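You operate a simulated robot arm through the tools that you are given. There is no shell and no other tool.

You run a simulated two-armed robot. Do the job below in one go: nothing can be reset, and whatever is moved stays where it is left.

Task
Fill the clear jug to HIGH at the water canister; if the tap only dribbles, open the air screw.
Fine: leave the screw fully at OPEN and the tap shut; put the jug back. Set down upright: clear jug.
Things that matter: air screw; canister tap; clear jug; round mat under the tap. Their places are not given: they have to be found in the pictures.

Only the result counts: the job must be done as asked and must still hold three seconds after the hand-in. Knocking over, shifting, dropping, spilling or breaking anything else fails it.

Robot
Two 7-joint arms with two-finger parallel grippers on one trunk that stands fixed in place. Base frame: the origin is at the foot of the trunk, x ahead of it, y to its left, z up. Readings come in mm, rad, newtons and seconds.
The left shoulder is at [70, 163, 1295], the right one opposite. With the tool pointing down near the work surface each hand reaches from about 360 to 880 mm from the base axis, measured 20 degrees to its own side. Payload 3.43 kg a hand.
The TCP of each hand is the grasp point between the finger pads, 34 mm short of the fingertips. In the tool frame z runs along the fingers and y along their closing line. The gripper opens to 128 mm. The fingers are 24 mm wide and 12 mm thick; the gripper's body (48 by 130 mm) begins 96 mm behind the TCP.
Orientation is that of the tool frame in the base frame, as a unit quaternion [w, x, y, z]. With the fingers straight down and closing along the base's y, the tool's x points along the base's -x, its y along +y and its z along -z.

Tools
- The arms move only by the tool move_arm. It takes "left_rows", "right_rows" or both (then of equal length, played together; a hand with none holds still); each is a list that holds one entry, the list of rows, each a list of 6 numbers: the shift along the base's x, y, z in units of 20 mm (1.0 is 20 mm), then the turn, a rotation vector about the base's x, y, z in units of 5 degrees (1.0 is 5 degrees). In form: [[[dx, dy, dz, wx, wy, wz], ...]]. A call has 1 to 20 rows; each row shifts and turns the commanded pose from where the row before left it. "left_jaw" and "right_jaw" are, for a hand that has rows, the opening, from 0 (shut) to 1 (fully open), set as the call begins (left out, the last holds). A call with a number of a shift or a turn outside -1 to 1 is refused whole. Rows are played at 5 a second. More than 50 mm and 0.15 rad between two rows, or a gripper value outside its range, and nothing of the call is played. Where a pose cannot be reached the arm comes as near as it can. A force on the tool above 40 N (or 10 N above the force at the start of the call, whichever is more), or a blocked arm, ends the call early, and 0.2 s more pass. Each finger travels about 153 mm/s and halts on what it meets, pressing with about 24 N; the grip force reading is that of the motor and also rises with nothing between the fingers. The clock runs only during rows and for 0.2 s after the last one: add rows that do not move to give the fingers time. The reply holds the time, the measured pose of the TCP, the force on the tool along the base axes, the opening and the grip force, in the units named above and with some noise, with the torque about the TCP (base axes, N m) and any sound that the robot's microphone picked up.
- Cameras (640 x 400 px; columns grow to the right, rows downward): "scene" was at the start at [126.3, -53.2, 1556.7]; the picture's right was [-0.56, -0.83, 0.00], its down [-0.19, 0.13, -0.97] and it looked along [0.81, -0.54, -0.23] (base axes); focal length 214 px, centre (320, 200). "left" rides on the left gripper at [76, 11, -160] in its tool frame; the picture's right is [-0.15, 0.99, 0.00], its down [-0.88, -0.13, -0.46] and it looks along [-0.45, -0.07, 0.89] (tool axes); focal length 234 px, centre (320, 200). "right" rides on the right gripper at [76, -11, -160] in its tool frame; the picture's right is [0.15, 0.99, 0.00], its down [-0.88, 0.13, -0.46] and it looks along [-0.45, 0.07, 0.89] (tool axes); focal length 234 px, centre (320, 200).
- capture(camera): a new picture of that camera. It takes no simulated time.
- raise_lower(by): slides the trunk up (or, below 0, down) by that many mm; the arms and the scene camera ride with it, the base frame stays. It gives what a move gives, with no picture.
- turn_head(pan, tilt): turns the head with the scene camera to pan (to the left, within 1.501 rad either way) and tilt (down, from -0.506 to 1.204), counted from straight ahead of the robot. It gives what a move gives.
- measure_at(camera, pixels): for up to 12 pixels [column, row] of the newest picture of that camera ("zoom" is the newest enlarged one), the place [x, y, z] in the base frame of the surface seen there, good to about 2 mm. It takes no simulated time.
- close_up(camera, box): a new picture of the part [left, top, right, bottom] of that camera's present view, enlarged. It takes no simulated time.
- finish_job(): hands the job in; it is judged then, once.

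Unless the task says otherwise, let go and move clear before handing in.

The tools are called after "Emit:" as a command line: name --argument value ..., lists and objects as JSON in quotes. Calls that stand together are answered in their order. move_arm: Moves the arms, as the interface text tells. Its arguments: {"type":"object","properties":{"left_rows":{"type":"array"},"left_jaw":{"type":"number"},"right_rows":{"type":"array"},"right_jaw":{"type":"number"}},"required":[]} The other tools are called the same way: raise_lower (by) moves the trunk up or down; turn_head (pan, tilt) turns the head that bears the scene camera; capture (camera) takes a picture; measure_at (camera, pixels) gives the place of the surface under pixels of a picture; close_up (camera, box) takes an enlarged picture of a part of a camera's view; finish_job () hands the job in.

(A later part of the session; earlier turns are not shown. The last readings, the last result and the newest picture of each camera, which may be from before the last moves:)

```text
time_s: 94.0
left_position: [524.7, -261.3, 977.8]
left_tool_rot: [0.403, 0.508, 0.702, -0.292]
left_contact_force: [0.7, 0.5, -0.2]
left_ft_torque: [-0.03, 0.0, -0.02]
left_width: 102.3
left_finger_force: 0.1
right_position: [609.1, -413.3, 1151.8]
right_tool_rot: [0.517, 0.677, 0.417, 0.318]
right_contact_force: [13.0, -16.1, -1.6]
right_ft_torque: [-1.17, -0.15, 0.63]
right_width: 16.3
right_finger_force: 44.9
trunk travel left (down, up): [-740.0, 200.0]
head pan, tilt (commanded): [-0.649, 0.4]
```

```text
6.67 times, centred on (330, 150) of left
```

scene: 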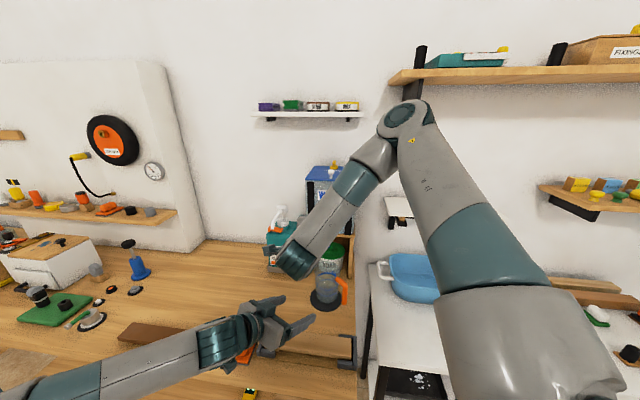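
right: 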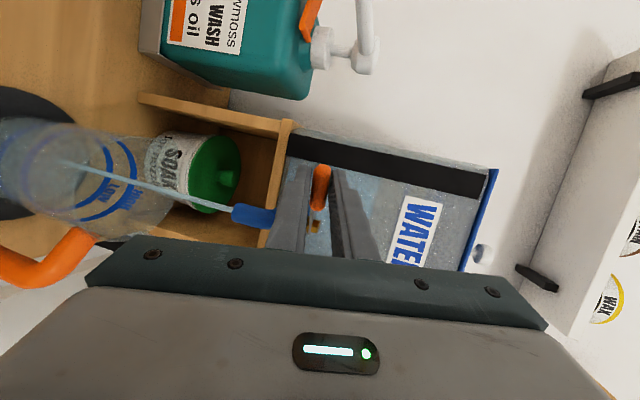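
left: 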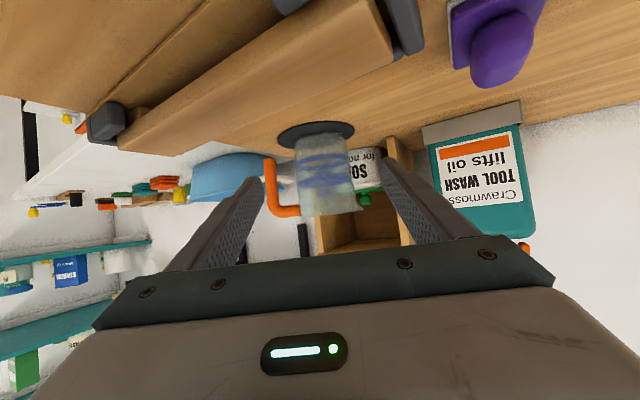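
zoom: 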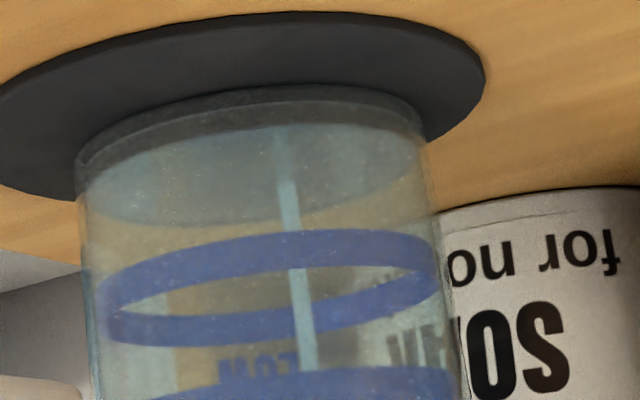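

The level is rising slowly. I'll try measuring the water surface directly.

Emit:
measure_at --camera "zoom" --pixels '[[200, 170], [250, 200], [300, 180], [350, 180], [290, 210], [250, 110], [120, 290], [250, 245], [250, 335], [150, 215]]'

Emit:
measure_at --camera "right" --pixels '[[40, 170], [60, 160], [80, 150], [70, 190], [100, 160], [50, 150], [60, 130], [75, 170]]'

Emit:
capture --camera "scene"

Emit:
close_up --camera "scene" --box '[295, 255, 365, 315]'

Emit:
measure_at --camera "zoom" --pixels '[[260, 290], [300, 300], [330, 290], [270, 250], [320, 250], [300, 270], [345, 215], [280, 210]]'

```text
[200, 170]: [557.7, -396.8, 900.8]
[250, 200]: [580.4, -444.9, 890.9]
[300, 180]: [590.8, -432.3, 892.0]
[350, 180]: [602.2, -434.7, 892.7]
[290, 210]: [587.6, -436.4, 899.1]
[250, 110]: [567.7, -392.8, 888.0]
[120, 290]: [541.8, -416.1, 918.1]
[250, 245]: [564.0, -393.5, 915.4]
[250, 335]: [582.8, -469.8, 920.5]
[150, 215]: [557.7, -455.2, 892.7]
```

```text
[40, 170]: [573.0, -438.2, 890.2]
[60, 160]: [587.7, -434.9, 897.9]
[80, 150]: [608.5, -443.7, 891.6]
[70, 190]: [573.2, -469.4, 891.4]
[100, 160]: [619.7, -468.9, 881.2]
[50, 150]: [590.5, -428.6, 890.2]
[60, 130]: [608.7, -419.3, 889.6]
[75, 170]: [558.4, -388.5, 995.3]
```

```text
taken
```

scene: 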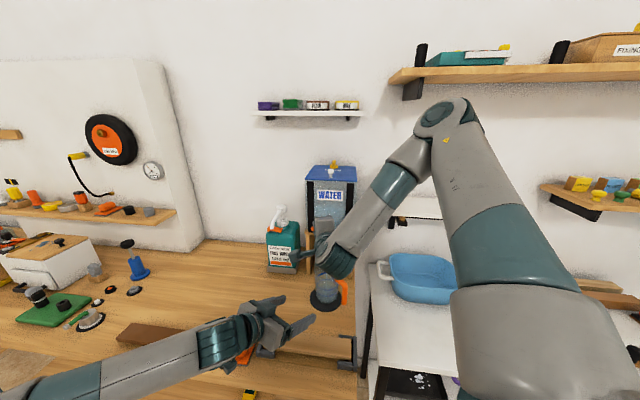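

```text
6.67 times, centred on (330, 285) of scene
```

zoom: 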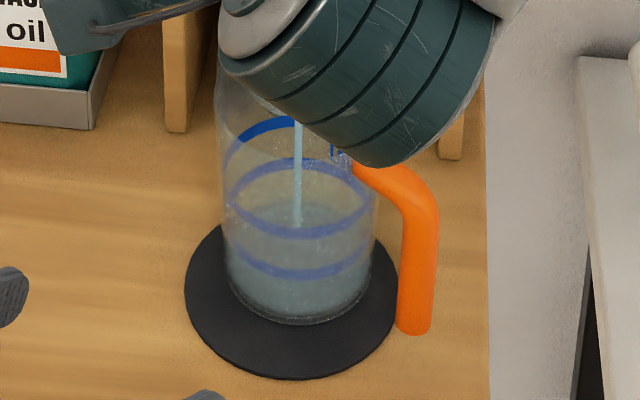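

```text
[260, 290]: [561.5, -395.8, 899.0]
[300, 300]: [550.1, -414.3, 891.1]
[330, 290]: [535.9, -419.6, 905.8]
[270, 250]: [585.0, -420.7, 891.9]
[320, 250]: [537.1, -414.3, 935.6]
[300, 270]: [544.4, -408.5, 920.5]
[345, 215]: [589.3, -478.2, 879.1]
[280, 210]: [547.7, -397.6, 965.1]
```

The water surface can be measured: z≈891, against LOW≈918 and HIGH≈946. The flow is slow (~1.3 mm/s), so I'll open the lever further in 1° steps.

Emit:
move_arm --right_rows '[[[-0.037, 0.006, 0, 0, 0, 0.1], [-0.037, 0.006, 0, 0, 0, 0.1], [-0.037, 0.005, 0, 0, 0, 0.1], [-0.037, 0.005, 0, 0, 0, 0.1], [-0.037, 0.004, 0, 0, 0, 0.1], [-0.037, 0.003, 0, 0, 0, 0.1], [-0.037, 0.003, 0, 0, 0, 0.1], [-0.037, 0.002, 0, 0, 0, 0.1], [-0.037, 0.001, 0, 0, 0, 0.1], [-0.037, 0.001, 0, 0, 0, 0.1]]]'

Emit:
close_up --camera "left" --box '[285, 115, 375, 220]'

Emit:
capture --camera "right"

Emit:
measure_at --camera "right" --pixels '[[40, 170], [80, 150], [70, 190], [50, 150], [60, 130], [45, 185]]'

```text
time_s: 96.2
left_position: [524.1, -261.2, 978.3]
left_tool_rot: [0.403, 0.508, 0.702, -0.293]
left_contact_force: [-0.9, -0.2, -0.4]
left_ft_torque: [0.01, 0.01, 0.0]
left_width: 102.1
left_finger_force: 0.1
right_position: [607.6, -413.0, 1150.6]
right_tool_rot: [0.516, 0.675, 0.42, 0.318]
right_contact_force: [14.3, -16.8, -0.3]
right_ft_torque: [-1.22, -0.14, 0.63]
right_width: 16.4
right_finger_force: 45.1
right hand out of reach, approached as far as the arm can: row 6, 7, 10
trunk travel left (down, up): [-740.0, 200.0]
head pan, tilt (commanded): [-0.649, 0.4]
```

```text
3.81 times, centred on (330, 168) of left
```

zoom: 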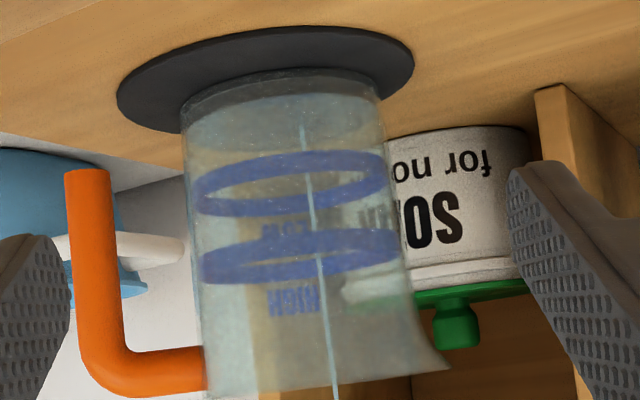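

```text
taken
```

right: 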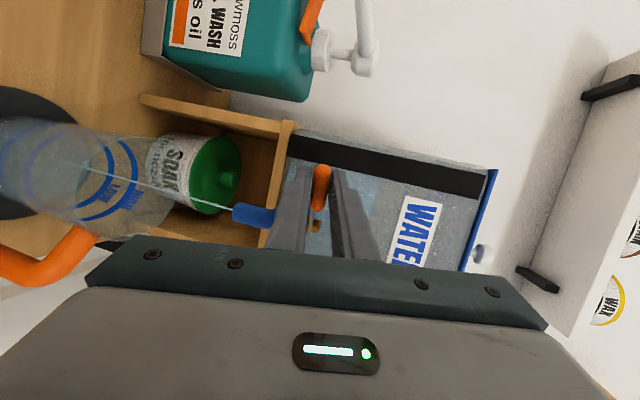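

```text
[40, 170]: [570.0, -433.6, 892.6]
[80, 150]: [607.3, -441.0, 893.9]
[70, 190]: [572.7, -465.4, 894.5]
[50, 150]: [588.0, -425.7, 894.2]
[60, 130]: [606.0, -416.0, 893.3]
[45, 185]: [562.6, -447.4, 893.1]
```

The stream has become thinner although the lever hasn't moved back, which suggests air isn't getting in freely. I'll look at the air screw again.

Emit:
close_up --camera "scene" --box '[300, 150, 364, 190]'

Emit:
measure_at --camera "zoom" --pixels '[[335, 125], [330, 135], [340, 115], [330, 150], [345, 130]]'

Emit:
close_up --camera "right" --box '[440, 220, 520, 280]'

```text
10.00 times, centred on (332, 170) of scene
```

zoom: 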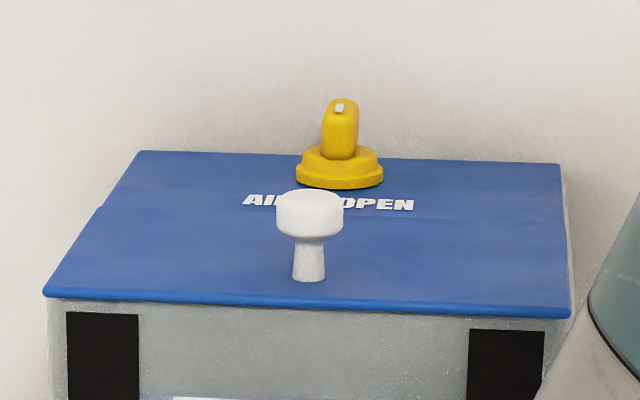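

```text
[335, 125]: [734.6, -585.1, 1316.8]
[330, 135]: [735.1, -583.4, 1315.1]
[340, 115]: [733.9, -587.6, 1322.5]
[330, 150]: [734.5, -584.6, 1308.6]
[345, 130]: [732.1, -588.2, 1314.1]
```

```text
6.67 times, centred on (480, 250) of right
```

zoom: 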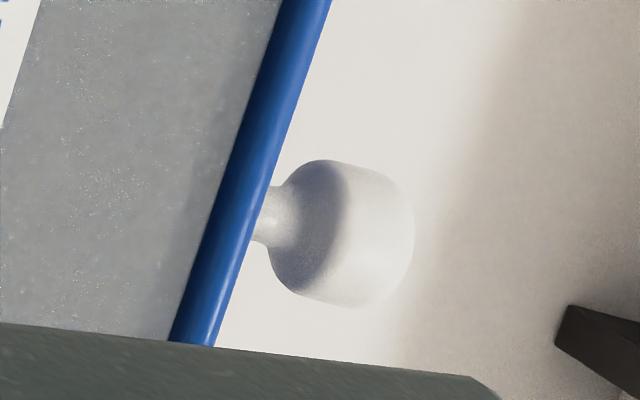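

The screw's mark points straight to the gap between AIR and OPEN. I'll hold a couple more seconds to see whether the stream keeps weakening.

Emit:
move_arm --right_rows '[[[0, 0, 0, 0, 0, 0], [0, 0, 0, 0, 0, 0], [0, 0, 0, 0, 0, 0], [0, 0, 0, 0, 0, 0], [0, 0, 0, 0, 0, 0], [0, 0, 0, 0, 0, 0], [0, 0, 0, 0, 0, 0], [0, 0, 0, 0, 0, 0], [0, 0, 0, 0, 0, 0]]]'

Emit:
capture --camera "right"

Emit:
measure_at --camera "right" --pixels '[[40, 170], [80, 150], [70, 190], [50, 150], [60, 130], [45, 185]]'

Emit:
close_up --camera "right" --box '[60, 110, 360, 260]'

```text
time_s: 98.2
left_position: [523.4, -260.4, 978.8]
left_tool_rot: [0.403, 0.509, 0.702, -0.293]
left_contact_force: [0.0, 0.7, 0.1]
left_ft_torque: [-0.02, -0.03, 0.01]
left_width: 102.5
left_finger_force: 0.1
right_position: [606.3, -413.6, 1151.0]
right_tool_rot: [0.516, 0.675, 0.419, 0.319]
right_contact_force: [12.7, -16.0, -2.2]
right_ft_torque: [-1.16, -0.12, 0.57]
right_width: 16.4
right_finger_force: 44.9
trunk travel left (down, up): [-740.0, 200.0]
head pan, tilt (commanded): [-0.649, 0.4]
```

```text
taken
```

right: 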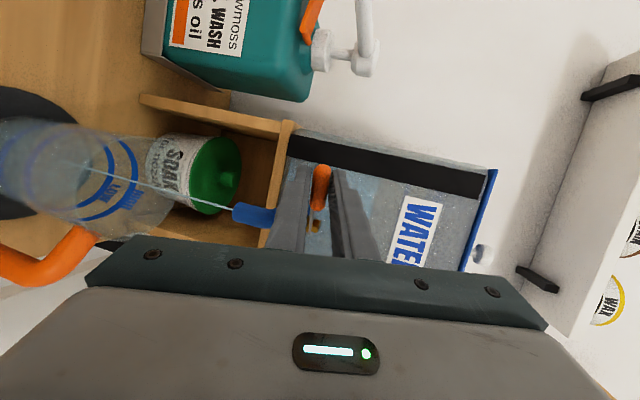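

```text
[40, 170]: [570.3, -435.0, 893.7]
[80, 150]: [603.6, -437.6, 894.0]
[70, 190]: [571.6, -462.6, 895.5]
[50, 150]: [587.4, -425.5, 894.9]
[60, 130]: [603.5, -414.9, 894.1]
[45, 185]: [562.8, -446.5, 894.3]
```

```text
2.13 times, centred on (210, 185) of right
```

zoom: 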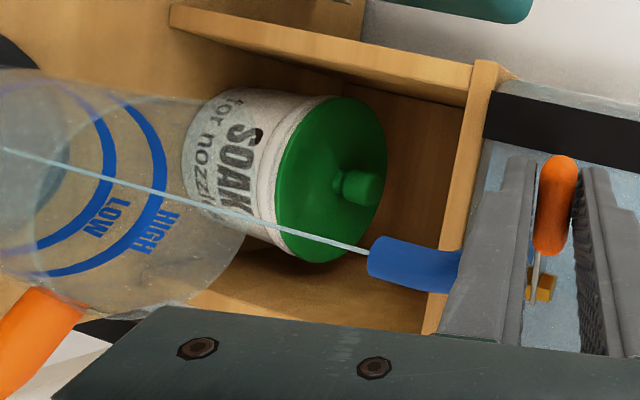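

The level is rising only slowly now (z≈894.4). I'll measure the lever's actual angle to see how far open it is.

Emit:
close_up --camera "right" --box '[280, 150, 360, 240]'

Emit:
measure_at --camera "zoom" --pixels '[[330, 75], [325, 110], [318, 150], [312, 190], [300, 230], [295, 270], [335, 90], [308, 110]]'

```text
4.44 times, centred on (320, 195) of right
```

zoom: 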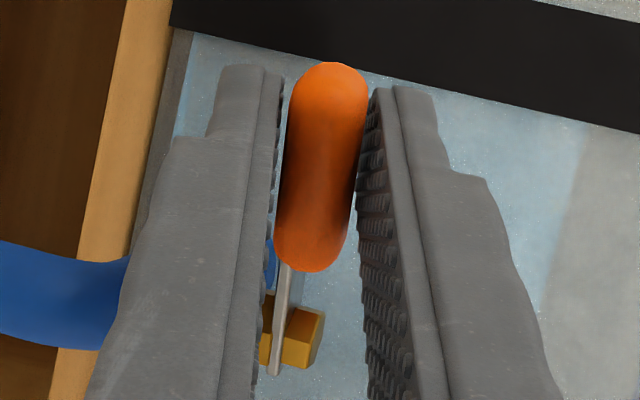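

```text
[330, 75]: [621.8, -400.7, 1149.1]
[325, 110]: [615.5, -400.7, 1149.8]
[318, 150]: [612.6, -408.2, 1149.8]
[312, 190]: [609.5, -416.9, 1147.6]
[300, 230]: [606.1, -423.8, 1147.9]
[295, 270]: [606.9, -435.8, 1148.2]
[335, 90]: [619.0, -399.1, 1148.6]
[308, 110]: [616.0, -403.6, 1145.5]
```

The handle points at azimuth ≈68°, so the lever is only about 23–25° open. The arm seems near a wrist limit when turning, so I'll try translating along the arc without rotating the hand.

Emit:
move_arm --right_rows '[[[-0.068, -0.02, 0, 0, 0, 0], [-0.069, 0.0, 0, 0, 0, 0], [-0.069, 0.019, 0, 0, 0, 0], [-0.07, 0.016, 0, 0, 0, 0], [-0.071, 0.014, 0, 0, 0, 0], [-0.071, 0.011, 0, 0, 0, 0], [-0.071, 0.009, 0, 0, 0, 0], [-0.072, 0.006, 0, 0, 0, 0]]]'

Emit:
close_up --camera "right" --box '[60, 110, 360, 260]'

```text
time_s: 100.0
left_position: [524.1, -261.5, 977.9]
left_tool_rot: [0.403, 0.51, 0.702, -0.293]
left_contact_force: [0.0, -0.2, 0.7]
left_ft_torque: [0.0, 0.01, -0.01]
left_width: 102.5
left_finger_force: 0.1
right_position: [605.9, -413.5, 1150.4]
right_tool_rot: [0.516, 0.675, 0.42, 0.319]
right_contact_force: [10.3, -15.0, -3.2]
right_ft_torque: [-1.15, -0.12, 0.5]
right_width: 16.5
right_finger_force: 44.6
right hand out of reach, approached as far as the arm can: row 3, 6
trunk travel left (down, up): [-740.0, 200.0]
head pan, tilt (commanded): [-0.649, 0.4]
```

```text
2.13 times, centred on (210, 185) of right
```

zoom: 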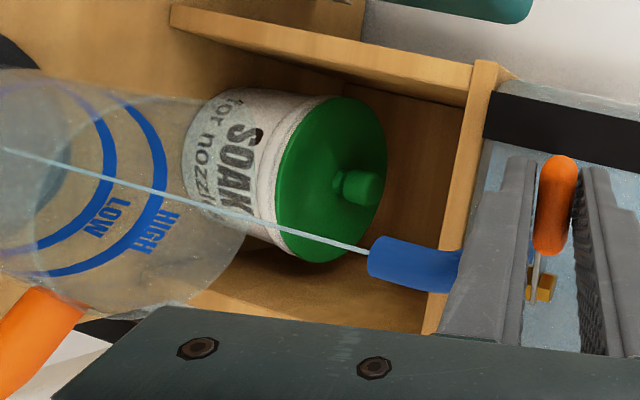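

The wrist has hit its minimum distance from the shoulder. I'll let go (the lever stays put), slide off past the lever's tip, yaw the hand so the wrist moves outward, and re-grip nearer the tip.

Emit:
move_arm --right_rows '[[[0, 0, 0, 0, 0, 0], [0, 0, 0, 0, 0, 0], [0.2, 0.5, 0, 0, 0, 0], [0.33, 0.8, 0, 0, 0, 0], [0.33, 0.8, 0, 0, 0, 0], [0, 0, 0, 0, 0, 0.93], [0, 0, 0, 0, 0, 0.93], [0, 0, 0, 0, 0, 0.93], [0, 0, 0, 0, 0, 0.93], [0, 0, 0, 0, 0, 0.93], [0, 0, 0, 0, 0, 0.93], [0, 0, 0, 0, 0, 0.93], [0, 0, 0, 0, 0, 0.93]]]' --right_jaw 0.4

Emit:
capture --camera "right"

Emit:
close_up --camera "left" --box '[285, 115, 375, 220]'

```text
time_s: 102.8
left_position: [521.7, -256.6, 982.0]
left_tool_rot: [0.405, 0.509, 0.7, -0.294]
left_contact_force: [-0.5, -0.1, -0.3]
left_ft_torque: [-0.02, 0.0, 0.01]
left_width: 102.4
left_finger_force: 0.0
right_position: [620.2, -338.7, 1190.8]
right_tool_rot: [0.441, 0.599, 0.539, 0.396]
right_contact_force: [-0.8, 0.6, 0.7]
right_ft_torque: [-0.01, -0.04, -0.04]
right_width: 51.3
right_finger_force: 0.1
right hand out of reach, approached as far as the arm can: row 3, 6, 7, 8, 9, 10, 11, 12, 13
trunk travel left (down, up): [-740.0, 200.0]
head pan, tilt (commanded): [-0.649, 0.4]
```

```text
taken
```

right: 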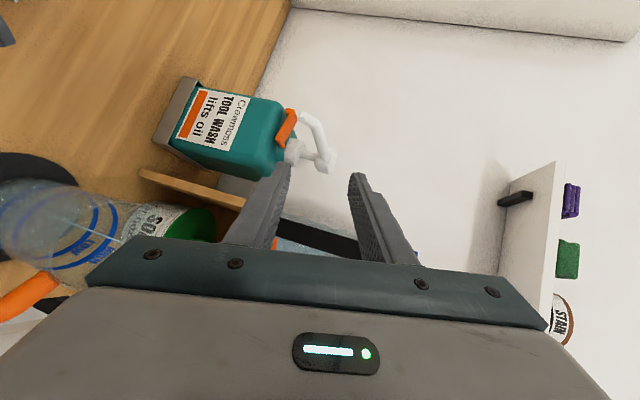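

```text
3.81 times, centred on (330, 168) of left
```

zoom: 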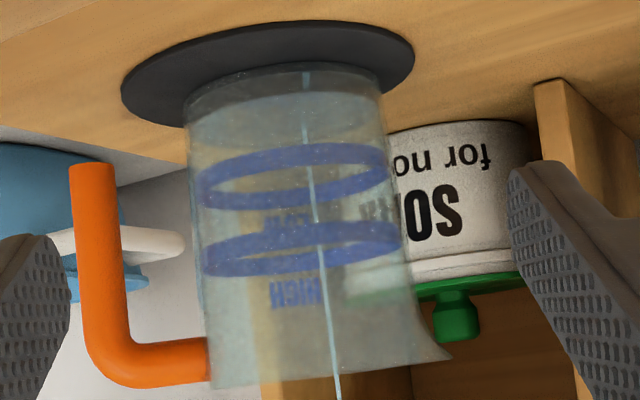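

The lever stayed put and the stream is still a dribble. The hand drifted up and left a bit at its limit; I'll lower it back to lever height, then move right so the lever enters between the fingers.

Emit:
move_arm --right_rows '[[[0, 0, -1, 0, 0, 0], [0, 0, -1, 0, 0, 0], [0, -0.3, 0, 0, 0, 0.8], [0, -0.3, 0, 0, 0, 0.8], [0, -0.3, 0, 0, 0, 0.8], [0, 0, 0, 0, 0, 0.8]]]'

Emit:
capture --camera "right"

```text
time_s: 104.2
left_position: [522.4, -258.6, 980.6]
left_tool_rot: [0.405, 0.508, 0.701, -0.293]
left_contact_force: [0.1, -0.8, -0.9]
left_ft_torque: [0.03, 0.02, 0.02]
left_width: 102.6
left_finger_force: 0.2
right_position: [620.8, -358.5, 1188.5]
right_tool_rot: [0.382, 0.517, 0.615, 0.457]
right_contact_force: [-0.2, -0.6, -0.2]
right_ft_torque: [0.01, 0.01, -0.01]
right_width: 51.4
right_finger_force: 0.2
right hand out of reach, approached as far as the arm can: row 1, 2
trunk travel left (down, up): [-740.0, 200.0]
head pan, tilt (commanded): [-0.649, 0.4]
```

```text
taken
```

right: 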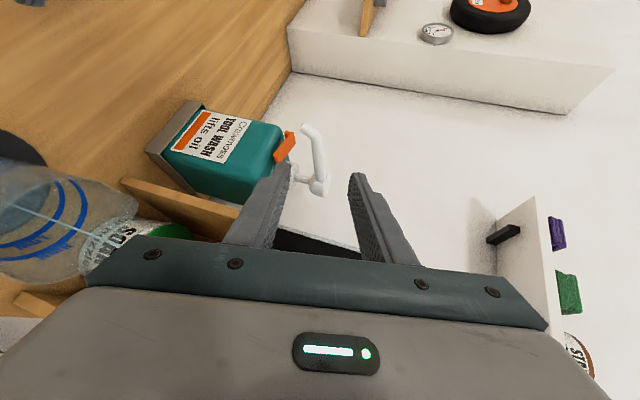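

Yaw is now about +10° and the wrist has room again. I'll lower to lever height.

Emit:
move_arm --right_rows '[[[0, 0, -0.95, 0, 0, 0], [0, 0, -0.95, 0, 0, 0], [0, 0, 0, 0, 0, 0]]]'

Emit:
capture --camera "right"

Emit:
close_up --camera "right" --box '[220, 150, 400, 260]'

```text
time_s: 105.0
left_position: [522.0, -258.3, 979.7]
left_tool_rot: [0.404, 0.508, 0.702, -0.293]
left_contact_force: [-0.3, 0.6, -0.6]
left_ft_torque: [0.01, 0.04, 0.05]
left_width: 102.6
left_finger_force: 0.0
right_position: [619.6, -366.4, 1172.4]
right_tool_rot: [0.38, 0.518, 0.618, 0.454]
right_contact_force: [0.3, 0.0, -0.3]
right_ft_torque: [0.02, 0.02, 0.0]
right_width: 51.2
right_finger_force: 0.1
right hand out of reach, approached as far as the arm can: row 1, 2
trunk travel left (down, up): [-740.0, 200.0]
head pan, tilt (commanded): [-0.649, 0.4]
```

```text
taken
```

right: 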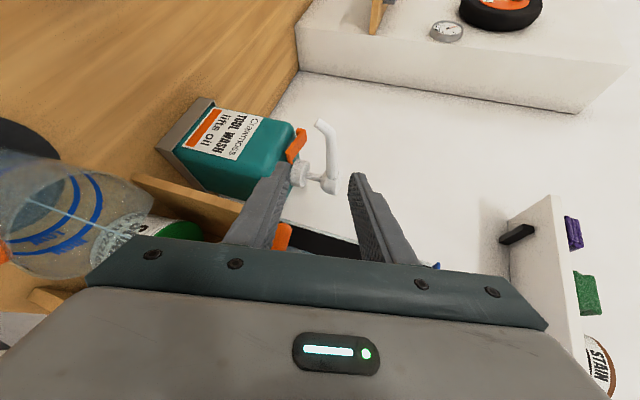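

```text
3.56 times, centred on (310, 205) of right
```

zoom: 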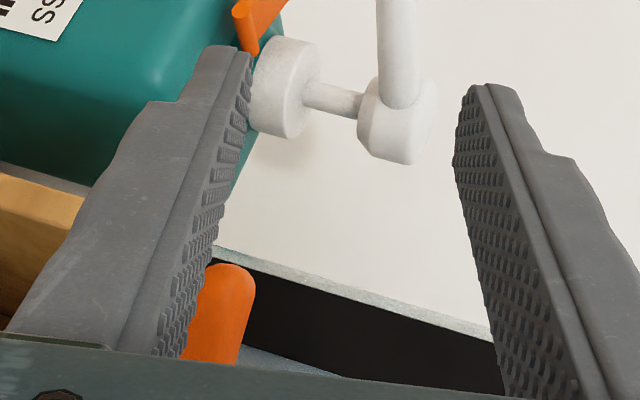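

The arm configuration is too cramped at this shoulder height. I'll raise the trunk by 200 mm (both hands ride up clear), then come back down to the lever with a better arm shape.

Emit:
raise_lower --by 200

Emit:
capture --camera "right"

Emit:
measure_at --camera "right" --pixels '[[20, 190], [40, 190], [30, 210], [50, 200], [10, 200], [35, 180]]'

```text
time_s: 107.2
left_position: [521.8, -257.9, 1178.9]
left_tool_rot: [0.404, 0.509, 0.7, -0.294]
left_contact_force: [-0.4, -0.4, -1.3]
left_ft_torque: [-0.03, -0.03, 0.0]
left_width: 102.4
left_finger_force: 0.0
right_position: [619.0, -366.4, 1372.6]
right_tool_rot: [0.38, 0.519, 0.617, 0.454]
right_contact_force: [0.4, 0.2, 0.2]
right_ft_torque: [-0.01, -0.02, 0.01]
right_width: 51.1
right_finger_force: 0.0
trunk travel left (down, up): [-940.0, 0.0]
head pan, tilt (commanded): [-0.649, 0.4]
```

```text
taken
```

right: 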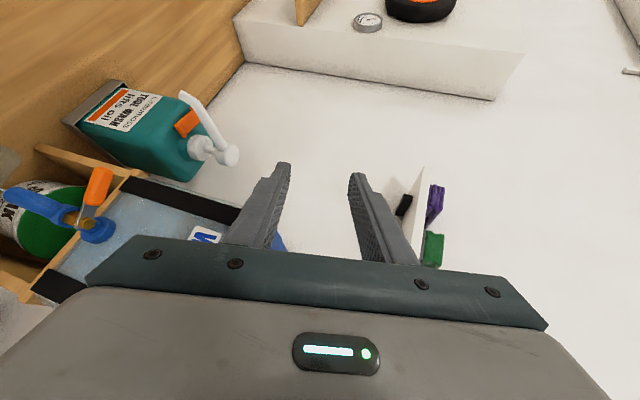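

```text
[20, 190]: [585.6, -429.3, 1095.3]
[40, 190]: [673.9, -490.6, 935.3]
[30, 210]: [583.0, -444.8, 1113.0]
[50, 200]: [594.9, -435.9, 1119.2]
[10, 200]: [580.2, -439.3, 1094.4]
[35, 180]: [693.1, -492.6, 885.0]
```

Now I'll lower the left hand back to watch the jug and bring the right hand down beside the lever's tip at lever height.

Emit:
move_arm --left_rows '[[[0, 0, -1, 0, 0, 0], [0, 0, -1, 0, 0, 0], [0, 0, -1, 0, 0, 0], [0, 0, -1, 0, 0, 0], [0, 0, -1, 0, 0, 0], [0, 0, -1, 0, 0, 0], [0, 0, -1, 0, 0, 0], [0, 0, -1, 0, 0, 0], [0, 0, -1, 0, 0, 0], [0, 0, -1, 0, 0, 0], [0, 0, 0, 0, 0, 0], [0, 0, 0, 0, 0, 0]]]' --right_rows '[[[0, 0.2, -1, 0, 0, 0], [0, 0, -1, 0, 0, 0], [0, 0, -1, 0, 0, 0], [0, 0, -1, 0, 0, 0], [0, 0, -1, 0, 0, 0], [0, 0, -1, 0, 0, 0], [0, 0, -1, 0, 0, 0], [0, 0, -1, 0, 0, 0], [0, 0, -1, 0, 0, 0], [0, 0, -1, 0, 0, 0], [0, 0, -1, 0, 0, 0], [0, 0, -0.1, 0, 0, 0]]]'

Emit:
capture --camera "right"

Emit:
capture --camera "left"

Emit:
capture --camera "scene"

```text
time_s: 109.8
left_position: [523.2, -259.8, 980.5]
left_tool_rot: [0.405, 0.508, 0.701, -0.293]
left_contact_force: [-0.7, 0.3, 0.6]
left_ft_torque: [0.03, 0.0, 0.0]
left_width: 102.7
left_finger_force: 0.0
right_position: [597.3, -438.7, 1334.0]
right_tool_rot: [0.377, 0.52, 0.619, 0.452]
right_contact_force: [0.5, 0.7, -0.5]
right_ft_torque: [-0.01, -0.01, -0.01]
right_width: 51.1
right_finger_force: 0.0
right hand out of reach, approached as far as the arm can: row 1, 2, 3, 4, 5, 6, 7, 8, 9, 10, 11, 12
trunk travel left (down, up): [-940.0, 0.0]
head pan, tilt (commanded): [-0.649, 0.4]
```

```text
taken
```

right: 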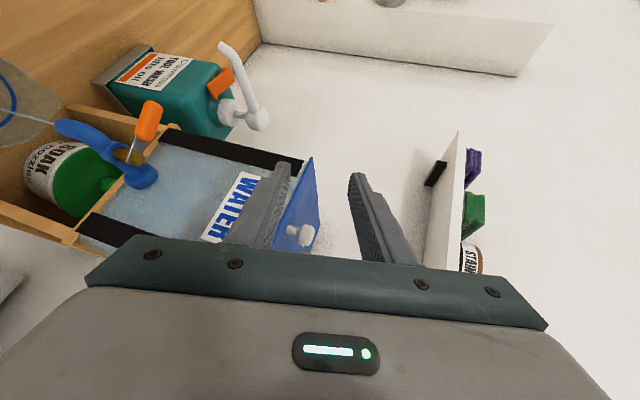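

```text
taken
```

left: 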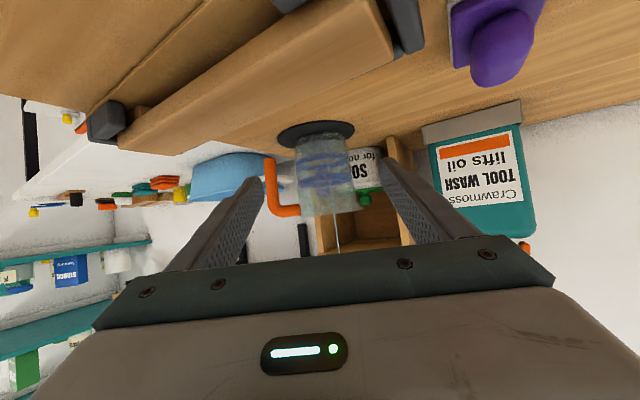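

```text
taken
```

scene: 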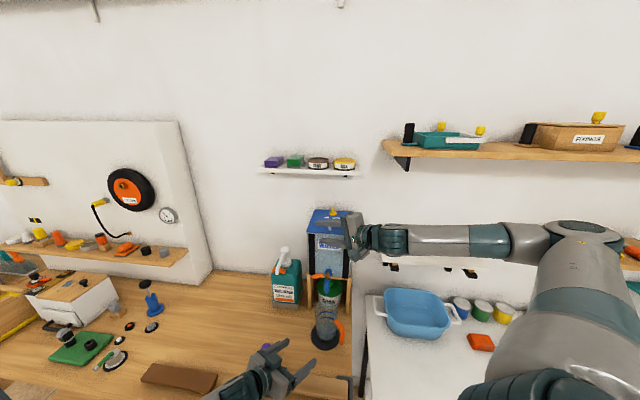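

The rolled hand can't get down here. I'll switch method: back the right hand off, unroll it, and use closed fingers pointing down as a post to pull the lever round from behind.

Emit:
move_arm --right_rows '[[[-0.95, -0.81, 0.3, 0, 0, 0], [-0.95, -0.81, 0.3, 0, 0, 0], [-0.95, -0.81, 0.3, 0, 0, 0], [-0.95, -0.81, 0.3, 0, 0, 0], [-0.95, -0.81, 0.3, 0, 0, 0], [0, 0, 0, -0.947, -0.167, 0.276], [0, 0, 0, -0.947, -0.167, 0.276], [0, 0, 0, -0.947, -0.167, 0.276], [0, 0, 0, -0.947, -0.167, 0.276], [0, 0, 0, -0.947, -0.167, 0.276], [0, 0, 0, -0.947, -0.167, 0.276]]]' --right_jaw 0.0

Emit:
capture --camera "scene"

Emit:
close_up --camera "left" --box '[285, 115, 375, 220]'

Emit:
measure_at --camera "zoom" --pixels '[[250, 130], [280, 130], [330, 130], [250, 115], [300, 145], [350, 115]]'

```text
time_s: 112.2
left_position: [522.3, -259.1, 980.9]
left_tool_rot: [0.404, 0.509, 0.701, -0.294]
left_contact_force: [-0.6, 0.4, 0.2]
left_ft_torque: [0.01, -0.01, 0.01]
left_width: 102.5
left_finger_force: 0.1
right_position: [501.6, -519.3, 1364.8]
right_tool_rot: [0.49, 0.344, 0.727, 0.337]
right_contact_force: [0.1, 0.4, 0.7]
right_ft_torque: [-0.02, 0.0, -0.02]
right_width: 0.3
right_finger_force: 23.7
trunk travel left (down, up): [-940.0, 0.0]
head pan, tilt (commanded): [-0.649, 0.4]
```

```text
taken
```

scene: 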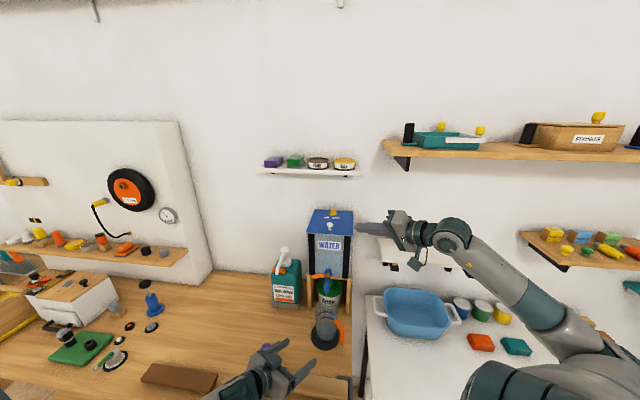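

```text
3.81 times, centred on (330, 168) of left
```

zoom: 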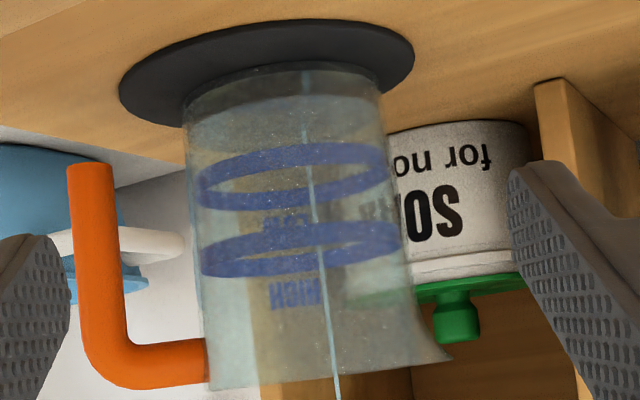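

```text
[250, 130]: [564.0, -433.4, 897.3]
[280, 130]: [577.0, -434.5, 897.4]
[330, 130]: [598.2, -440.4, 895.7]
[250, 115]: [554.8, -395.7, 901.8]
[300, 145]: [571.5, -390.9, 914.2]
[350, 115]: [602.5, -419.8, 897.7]
```

The arm has re-formed with the elbow down, which looks much roomier. Water level is z≈897 and only dribbling; I'll look at the tap and lever from the scene camera, now unobstructed.

Emit:
close_up --camera "scene" --box '[298, 255, 362, 305]'

Emit:
measure_at --camera "zoom" --pixels '[[270, 160], [275, 175], [280, 190], [283, 205], [290, 180], [300, 140]]'

Emit:
close_up --camera "scene" --box '[300, 195, 364, 235]'

```text
8.00 times, centred on (330, 280) of scene
```

zoom: 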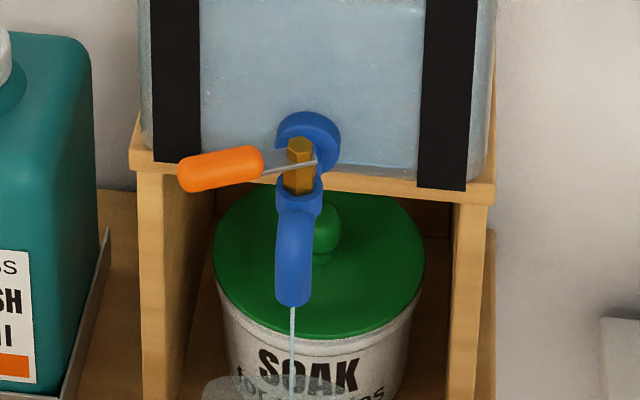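

```text
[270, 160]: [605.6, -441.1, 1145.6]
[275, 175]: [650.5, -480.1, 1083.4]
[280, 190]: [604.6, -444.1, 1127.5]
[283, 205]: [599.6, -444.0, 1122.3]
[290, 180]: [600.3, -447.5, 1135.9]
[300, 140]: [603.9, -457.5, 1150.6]
```

```text
10.00 times, centred on (332, 215) of scene
```

zoom: 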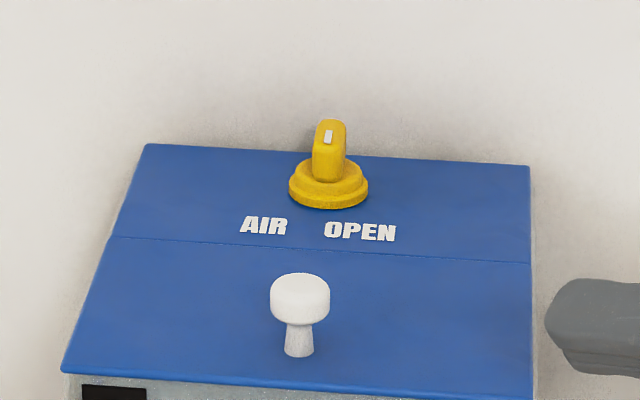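

The lever is about 25° open and the stream is thin; the screw's mark faces front. I'll finish unrolling the right hand and pitch it down to make the post.

Emit:
move_arm --right_rows '[[[0, 0, 0, -0.944, -0.153, 0.29], [0, 0, 0, -0.944, -0.153, 0.29], [0, 0, 0, -0.944, -0.153, 0.29], [0, 0, 0, -0.944, -0.153, 0.29], [0, 0, 0, -0.944, -0.153, 0.29], [0, 0, 0, -0.944, -0.153, 0.29], [0, 0, 0, -0.944, -0.153, 0.29], [0, 0, 0, -0.944, -0.153, 0.29], [0, 0, 0, -0.944, -0.153, 0.29], [0, 0, 0, -0.944, -0.153, 0.29], [0, 0, 0, -0.944, -0.153, 0.29], [0, 0, 0, -0.944, -0.153, 0.29], [0, 0, 0, 0, 0, -1], [0, 0, 0, 0, 0, -1], [0, 0, 0, 0, 0, -1], [0, 0, 0, 0, 0, -1], [0, 0, 0, 0, 0, -1], [0, 0, 0, 0, 0, -1], [0, 0, 0, 0, 0, -1], [0, 0, 0, 0, 0, -1]]]'

Emit:
capture --camera "scene"

Emit:
close_up --camera "left" --box '[285, 115, 375, 220]'

Emit:
measure_at --camera "zoom" --pixels '[[250, 130], [280, 130], [330, 130], [260, 125], [320, 125], [350, 120]]'

```text
time_s: 116.4
left_position: [521.4, -259.2, 981.9]
left_tool_rot: [0.405, 0.509, 0.701, -0.293]
left_contact_force: [-0.3, -0.1, -0.1]
left_ft_torque: [0.0, 0.0, 0.0]
left_width: 102.3
left_finger_force: 0.0
right_position: [509.6, -539.8, 1359.2]
right_tool_rot: [0.564, 0.2, 0.788, -0.145]
right_contact_force: [0.4, -0.5, 0.2]
right_ft_torque: [-0.05, 0.01, 0.0]
right_width: 0.0
right_finger_force: 24.1
right hand out of reach, approached as far as the arm can: row 17, 18, 19, 20
trunk travel left (down, up): [-940.0, 0.0]
head pan, tilt (commanded): [-0.649, 0.4]
```

```text
taken
```

scene: 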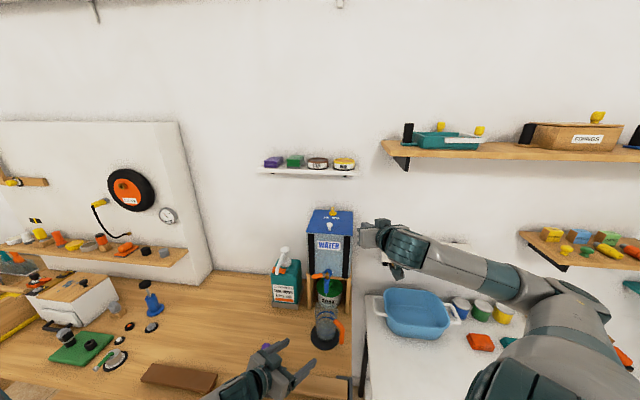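

```text
3.81 times, centred on (330, 168) of left
```

zoom: 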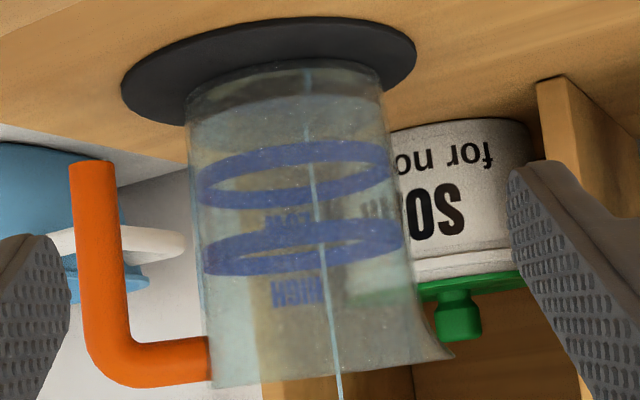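

```text
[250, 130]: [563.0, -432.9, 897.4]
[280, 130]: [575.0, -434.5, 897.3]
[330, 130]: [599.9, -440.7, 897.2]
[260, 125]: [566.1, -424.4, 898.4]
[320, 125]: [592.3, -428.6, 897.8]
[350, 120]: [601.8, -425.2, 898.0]
```

The dribble is about 0.1 mm/s now. I'll pitch the right hand downward, which should bring the arm into a comfortable shape.

Emit:
move_arm --right_rows '[[[0, 0, 0.3, 0.453, 0.816, 0], [0, 0, 0.3, 0.453, 0.816, 0], [0, 0, 0.3, 0.453, 0.816, 0], [0, 0, 0.3, 0.453, 0.816, 0], [0, 0, 0.3, 0.453, 0.816, 0], [0, 0, 0.3, 0.453, 0.816, 0], [0, 0, 0.3, 0.453, 0.816, 0], [0, 0, 0.3, 0.453, 0.816, 0], [0, 0, 0.3, 0.453, 0.816, 0], [0, 0, 0.3, 0.453, 0.816, 0], [0, 0, 0.3, 0.453, 0.816, 0], [0, 0, 0.3, 0.453, 0.816, 0]]]'

Emit:
capture --camera "scene"

Emit:
capture --camera "right"

```text
time_s: 119.0
left_position: [522.8, -258.6, 980.0]
left_tool_rot: [0.404, 0.509, 0.701, -0.294]
left_contact_force: [0.0, 0.7, -0.3]
left_ft_torque: [0.02, 0.02, 0.0]
left_width: 102.5
left_finger_force: 0.0
right_position: [512.7, -539.2, 1430.3]
right_tool_rot: [0.127, 0.245, 0.961, -0.029]
right_contact_force: [0.1, 0.5, -0.3]
right_ft_torque: [-0.01, 0.04, 0.01]
right_width: 0.0
right_finger_force: 24.5
trunk travel left (down, up): [-940.0, 0.0]
head pan, tilt (commanded): [-0.649, 0.4]
```

```text
taken
```

scene: 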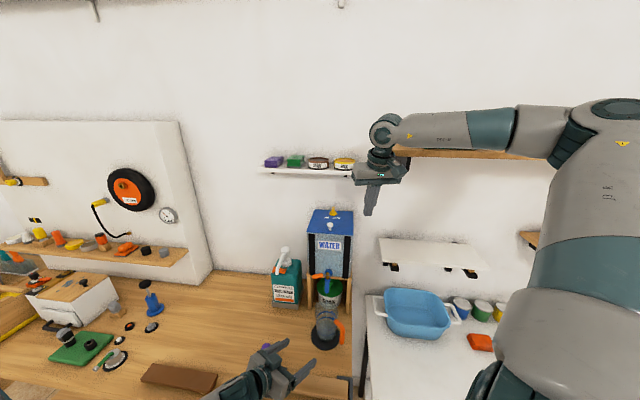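

```text
taken
```

right: 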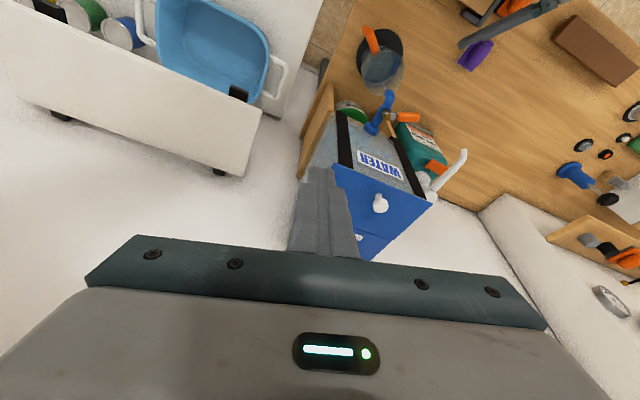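

The arm is comfortable again: fingers at 75° down, closed. I'll carry the closed fingers over to just behind the lever's end, then lower them.

Emit:
move_arm --right_rows '[[[0.669, 0.587, -0.95, 0, 0, 0], [0.669, 0.587, -0.95, 0, 0, 0], [0.669, 0.587, -0.95, 0, 0, 0], [0.669, 0.587, -0.95, 0, 0, 0], [0.669, 0.587, -0.95, 0, 0, 0], [0.669, 0.587, -0.95, 0, 0, 0], [0.669, 0.587, -0.95, 0, 0, 0], [0.669, 0.587, -0.95, 0, 0, 0], [0.669, 0.587, -0.95, 0, 0, 0], [0.669, 0.587, -0.95, 0, 0, 0], [0, 0, 0, 0, 0, 0]]]'

Emit:
capture --camera "right"

Emit:
close_up --camera "scene" --box '[270, 190, 390, 310]'

```text
time_s: 121.4
left_position: [522.2, -260.0, 981.3]
left_tool_rot: [0.405, 0.509, 0.701, -0.293]
left_contact_force: [0.9, -1.0, 0.3]
left_ft_torque: [-0.03, -0.02, 0.03]
left_width: 102.2
left_finger_force: 0.0
right_position: [646.1, -422.6, 1239.0]
right_tool_rot: [0.128, 0.245, 0.961, -0.03]
right_contact_force: [0.0, 0.5, -0.1]
right_ft_torque: [0.02, 0.01, 0.01]
right_width: 0.2
right_finger_force: 24.2
trunk travel left (down, up): [-940.0, 0.0]
head pan, tilt (commanded): [-0.649, 0.4]
```

```text
taken
```

right: 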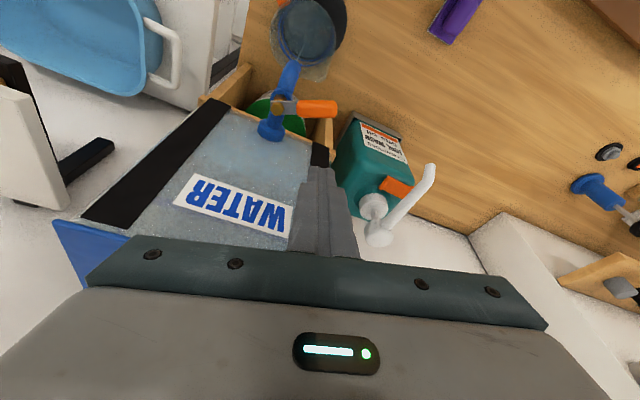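

```text
3.33 times, centred on (330, 250) of scene
```

zoom: 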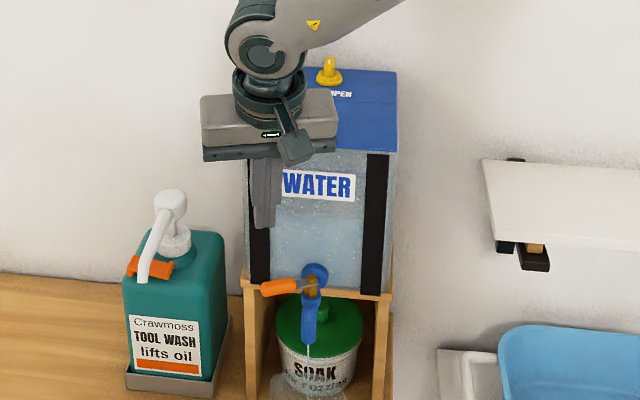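

The right camera shows the lever handle at (315,108) and the fingertips at (320,170). I'll measure the lever from here.

Emit:
close_up --camera "right" --box '[250, 60, 370, 160]'

Emit:
measure_at --camera "zoom" --pixels '[[300, 235], [330, 232], [370, 230], [400, 230], [420, 230], [180, 240], [360, 255], [360, 210], [90, 330], [200, 110]]'

```text
4.00 times, centred on (310, 110) of right
```

zoom: 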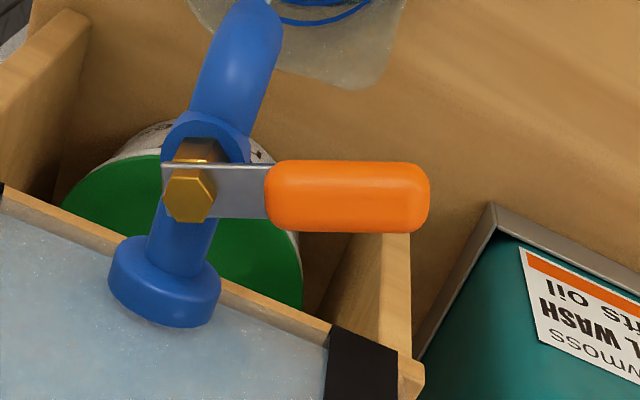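

```text
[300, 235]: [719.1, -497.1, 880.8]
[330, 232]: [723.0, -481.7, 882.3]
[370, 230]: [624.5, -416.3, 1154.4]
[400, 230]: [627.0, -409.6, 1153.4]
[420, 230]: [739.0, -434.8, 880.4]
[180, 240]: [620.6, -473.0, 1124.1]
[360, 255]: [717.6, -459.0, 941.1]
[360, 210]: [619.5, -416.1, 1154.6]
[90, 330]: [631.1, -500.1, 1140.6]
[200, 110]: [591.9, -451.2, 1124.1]
```

A clear top view of the lever. I'll measure along its centreline and the stem.

Emit:
measure_at --camera "zoom" --pixels '[[285, 197], [320, 197], [355, 197], [390, 197], [415, 197], [190, 195], [240, 190], [355, 170], [355, 225]]'

```text
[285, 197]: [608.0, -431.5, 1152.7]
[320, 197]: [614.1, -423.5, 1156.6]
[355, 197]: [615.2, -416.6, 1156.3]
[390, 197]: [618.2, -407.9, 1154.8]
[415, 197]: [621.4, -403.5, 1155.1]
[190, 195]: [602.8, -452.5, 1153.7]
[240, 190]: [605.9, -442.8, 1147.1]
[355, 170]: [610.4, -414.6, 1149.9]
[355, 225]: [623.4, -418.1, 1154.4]
```

The lever is at azimuth ≈67° (about 22° open), pivot near (603,-454). I'll lower the post behind it.

Emit:
move_arm --right_rows '[[[0, 0, -1, 0, 0, 0], [0, 0, -1, 0, 0, 0], [0, 0, -1, 0, 0, 0], [0, 0, -0.9, 0, 0, 0], [0, 0, 0, 0, 0, 0]]]'

Emit:
close_up --camera "right" --box '[220, 60, 420, 260]'

Emit:
close_up --camera "scene" --box '[270, 190, 390, 310]'

```text
time_s: 122.6
left_position: [522.2, -259.3, 981.4]
left_tool_rot: [0.404, 0.509, 0.701, -0.293]
left_contact_force: [0.0, 0.1, -0.3]
left_ft_torque: [0.01, -0.01, 0.0]
left_width: 102.4
left_finger_force: 0.0
right_position: [645.8, -422.6, 1162.1]
right_tool_rot: [0.127, 0.245, 0.961, -0.03]
right_contact_force: [0.5, 1.3, 0.4]
right_ft_torque: [-0.03, -0.02, -0.01]
right_width: 0.0
right_finger_force: 23.9
trunk travel left (down, up): [-940.0, 0.0]
head pan, tilt (commanded): [-0.649, 0.4]
```

```text
2.00 times, centred on (320, 160) of right
```

zoom: 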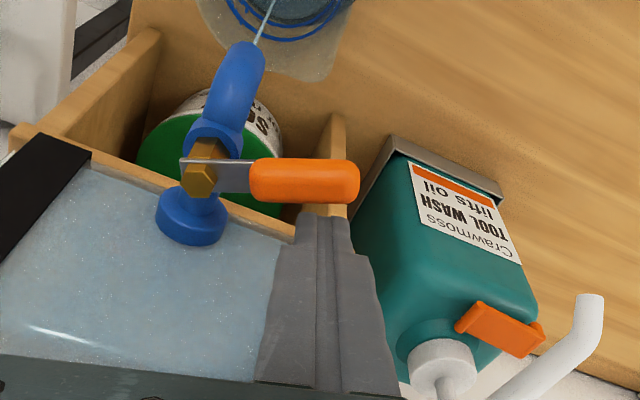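

```text
3.33 times, centred on (330, 250) of scene
```

zoom: 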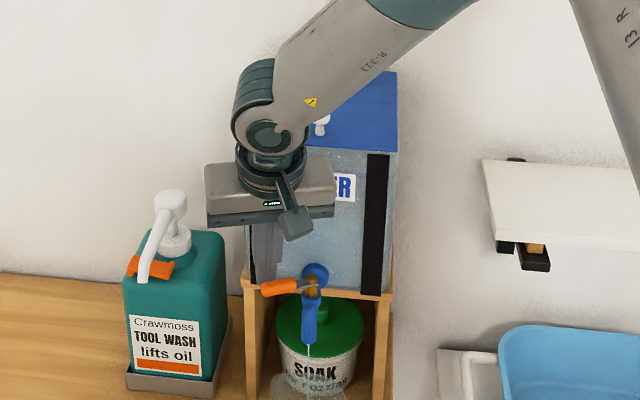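

The post is behind the lever's handle. I'll pull it open to about 40° and check the flow.

Emit:
move_arm --right_rows '[[[-0.34, 0.17, 0, 0, 0, 0], [-0.16, 0.155, 0, 0, 0, 0], [-0.16, 0.155, 0, 0, 0, 0], [-0.185, 0.125, 0, 0, 0, 0], [-0.185, 0.125, 0, 0, 0, 0]]]'

Emit:
close_up --camera "right" --box '[220, 20, 420, 240]'

Emit:
close_up --camera "left" --box '[285, 115, 375, 220]'

Emit:
measure_at --camera "zoom" --pixels '[[250, 130], [280, 130], [330, 130], [260, 125], [320, 125], [350, 120]]'

```text
time_s: 123.8
left_position: [522.9, -258.4, 980.7]
left_tool_rot: [0.405, 0.509, 0.7, -0.294]
left_contact_force: [-0.5, 0.3, -0.2]
left_ft_torque: [0.0, 0.02, -0.01]
left_width: 102.4
left_finger_force: 0.1
right_position: [624.1, -408.1, 1162.2]
right_tool_rot: [0.128, 0.245, 0.961, -0.029]
right_contact_force: [0.9, -0.5, 0.5]
right_ft_torque: [0.0, 0.0, -0.01]
right_width: 0.0
right_finger_force: 23.9
trunk travel left (down, up): [-940.0, 0.0]
head pan, tilt (commanded): [-0.649, 0.4]
```

```text
1.82 times, centred on (320, 130) of right
```

zoom: 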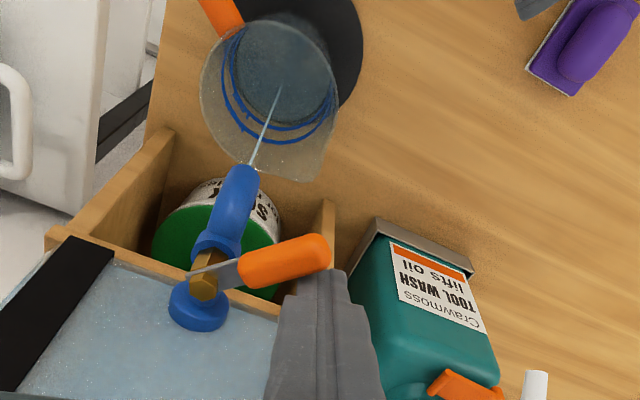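

```text
3.81 times, centred on (330, 168) of left
```

zoom: 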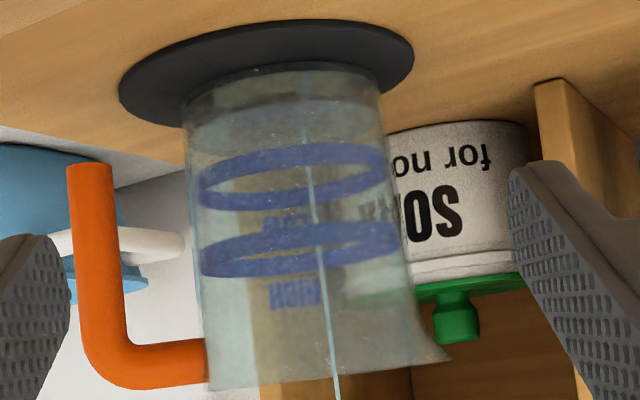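

```text
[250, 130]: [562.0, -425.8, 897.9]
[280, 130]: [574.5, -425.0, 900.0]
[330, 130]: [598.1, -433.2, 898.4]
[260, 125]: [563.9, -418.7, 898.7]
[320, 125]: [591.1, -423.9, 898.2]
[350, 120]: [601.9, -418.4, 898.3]
```

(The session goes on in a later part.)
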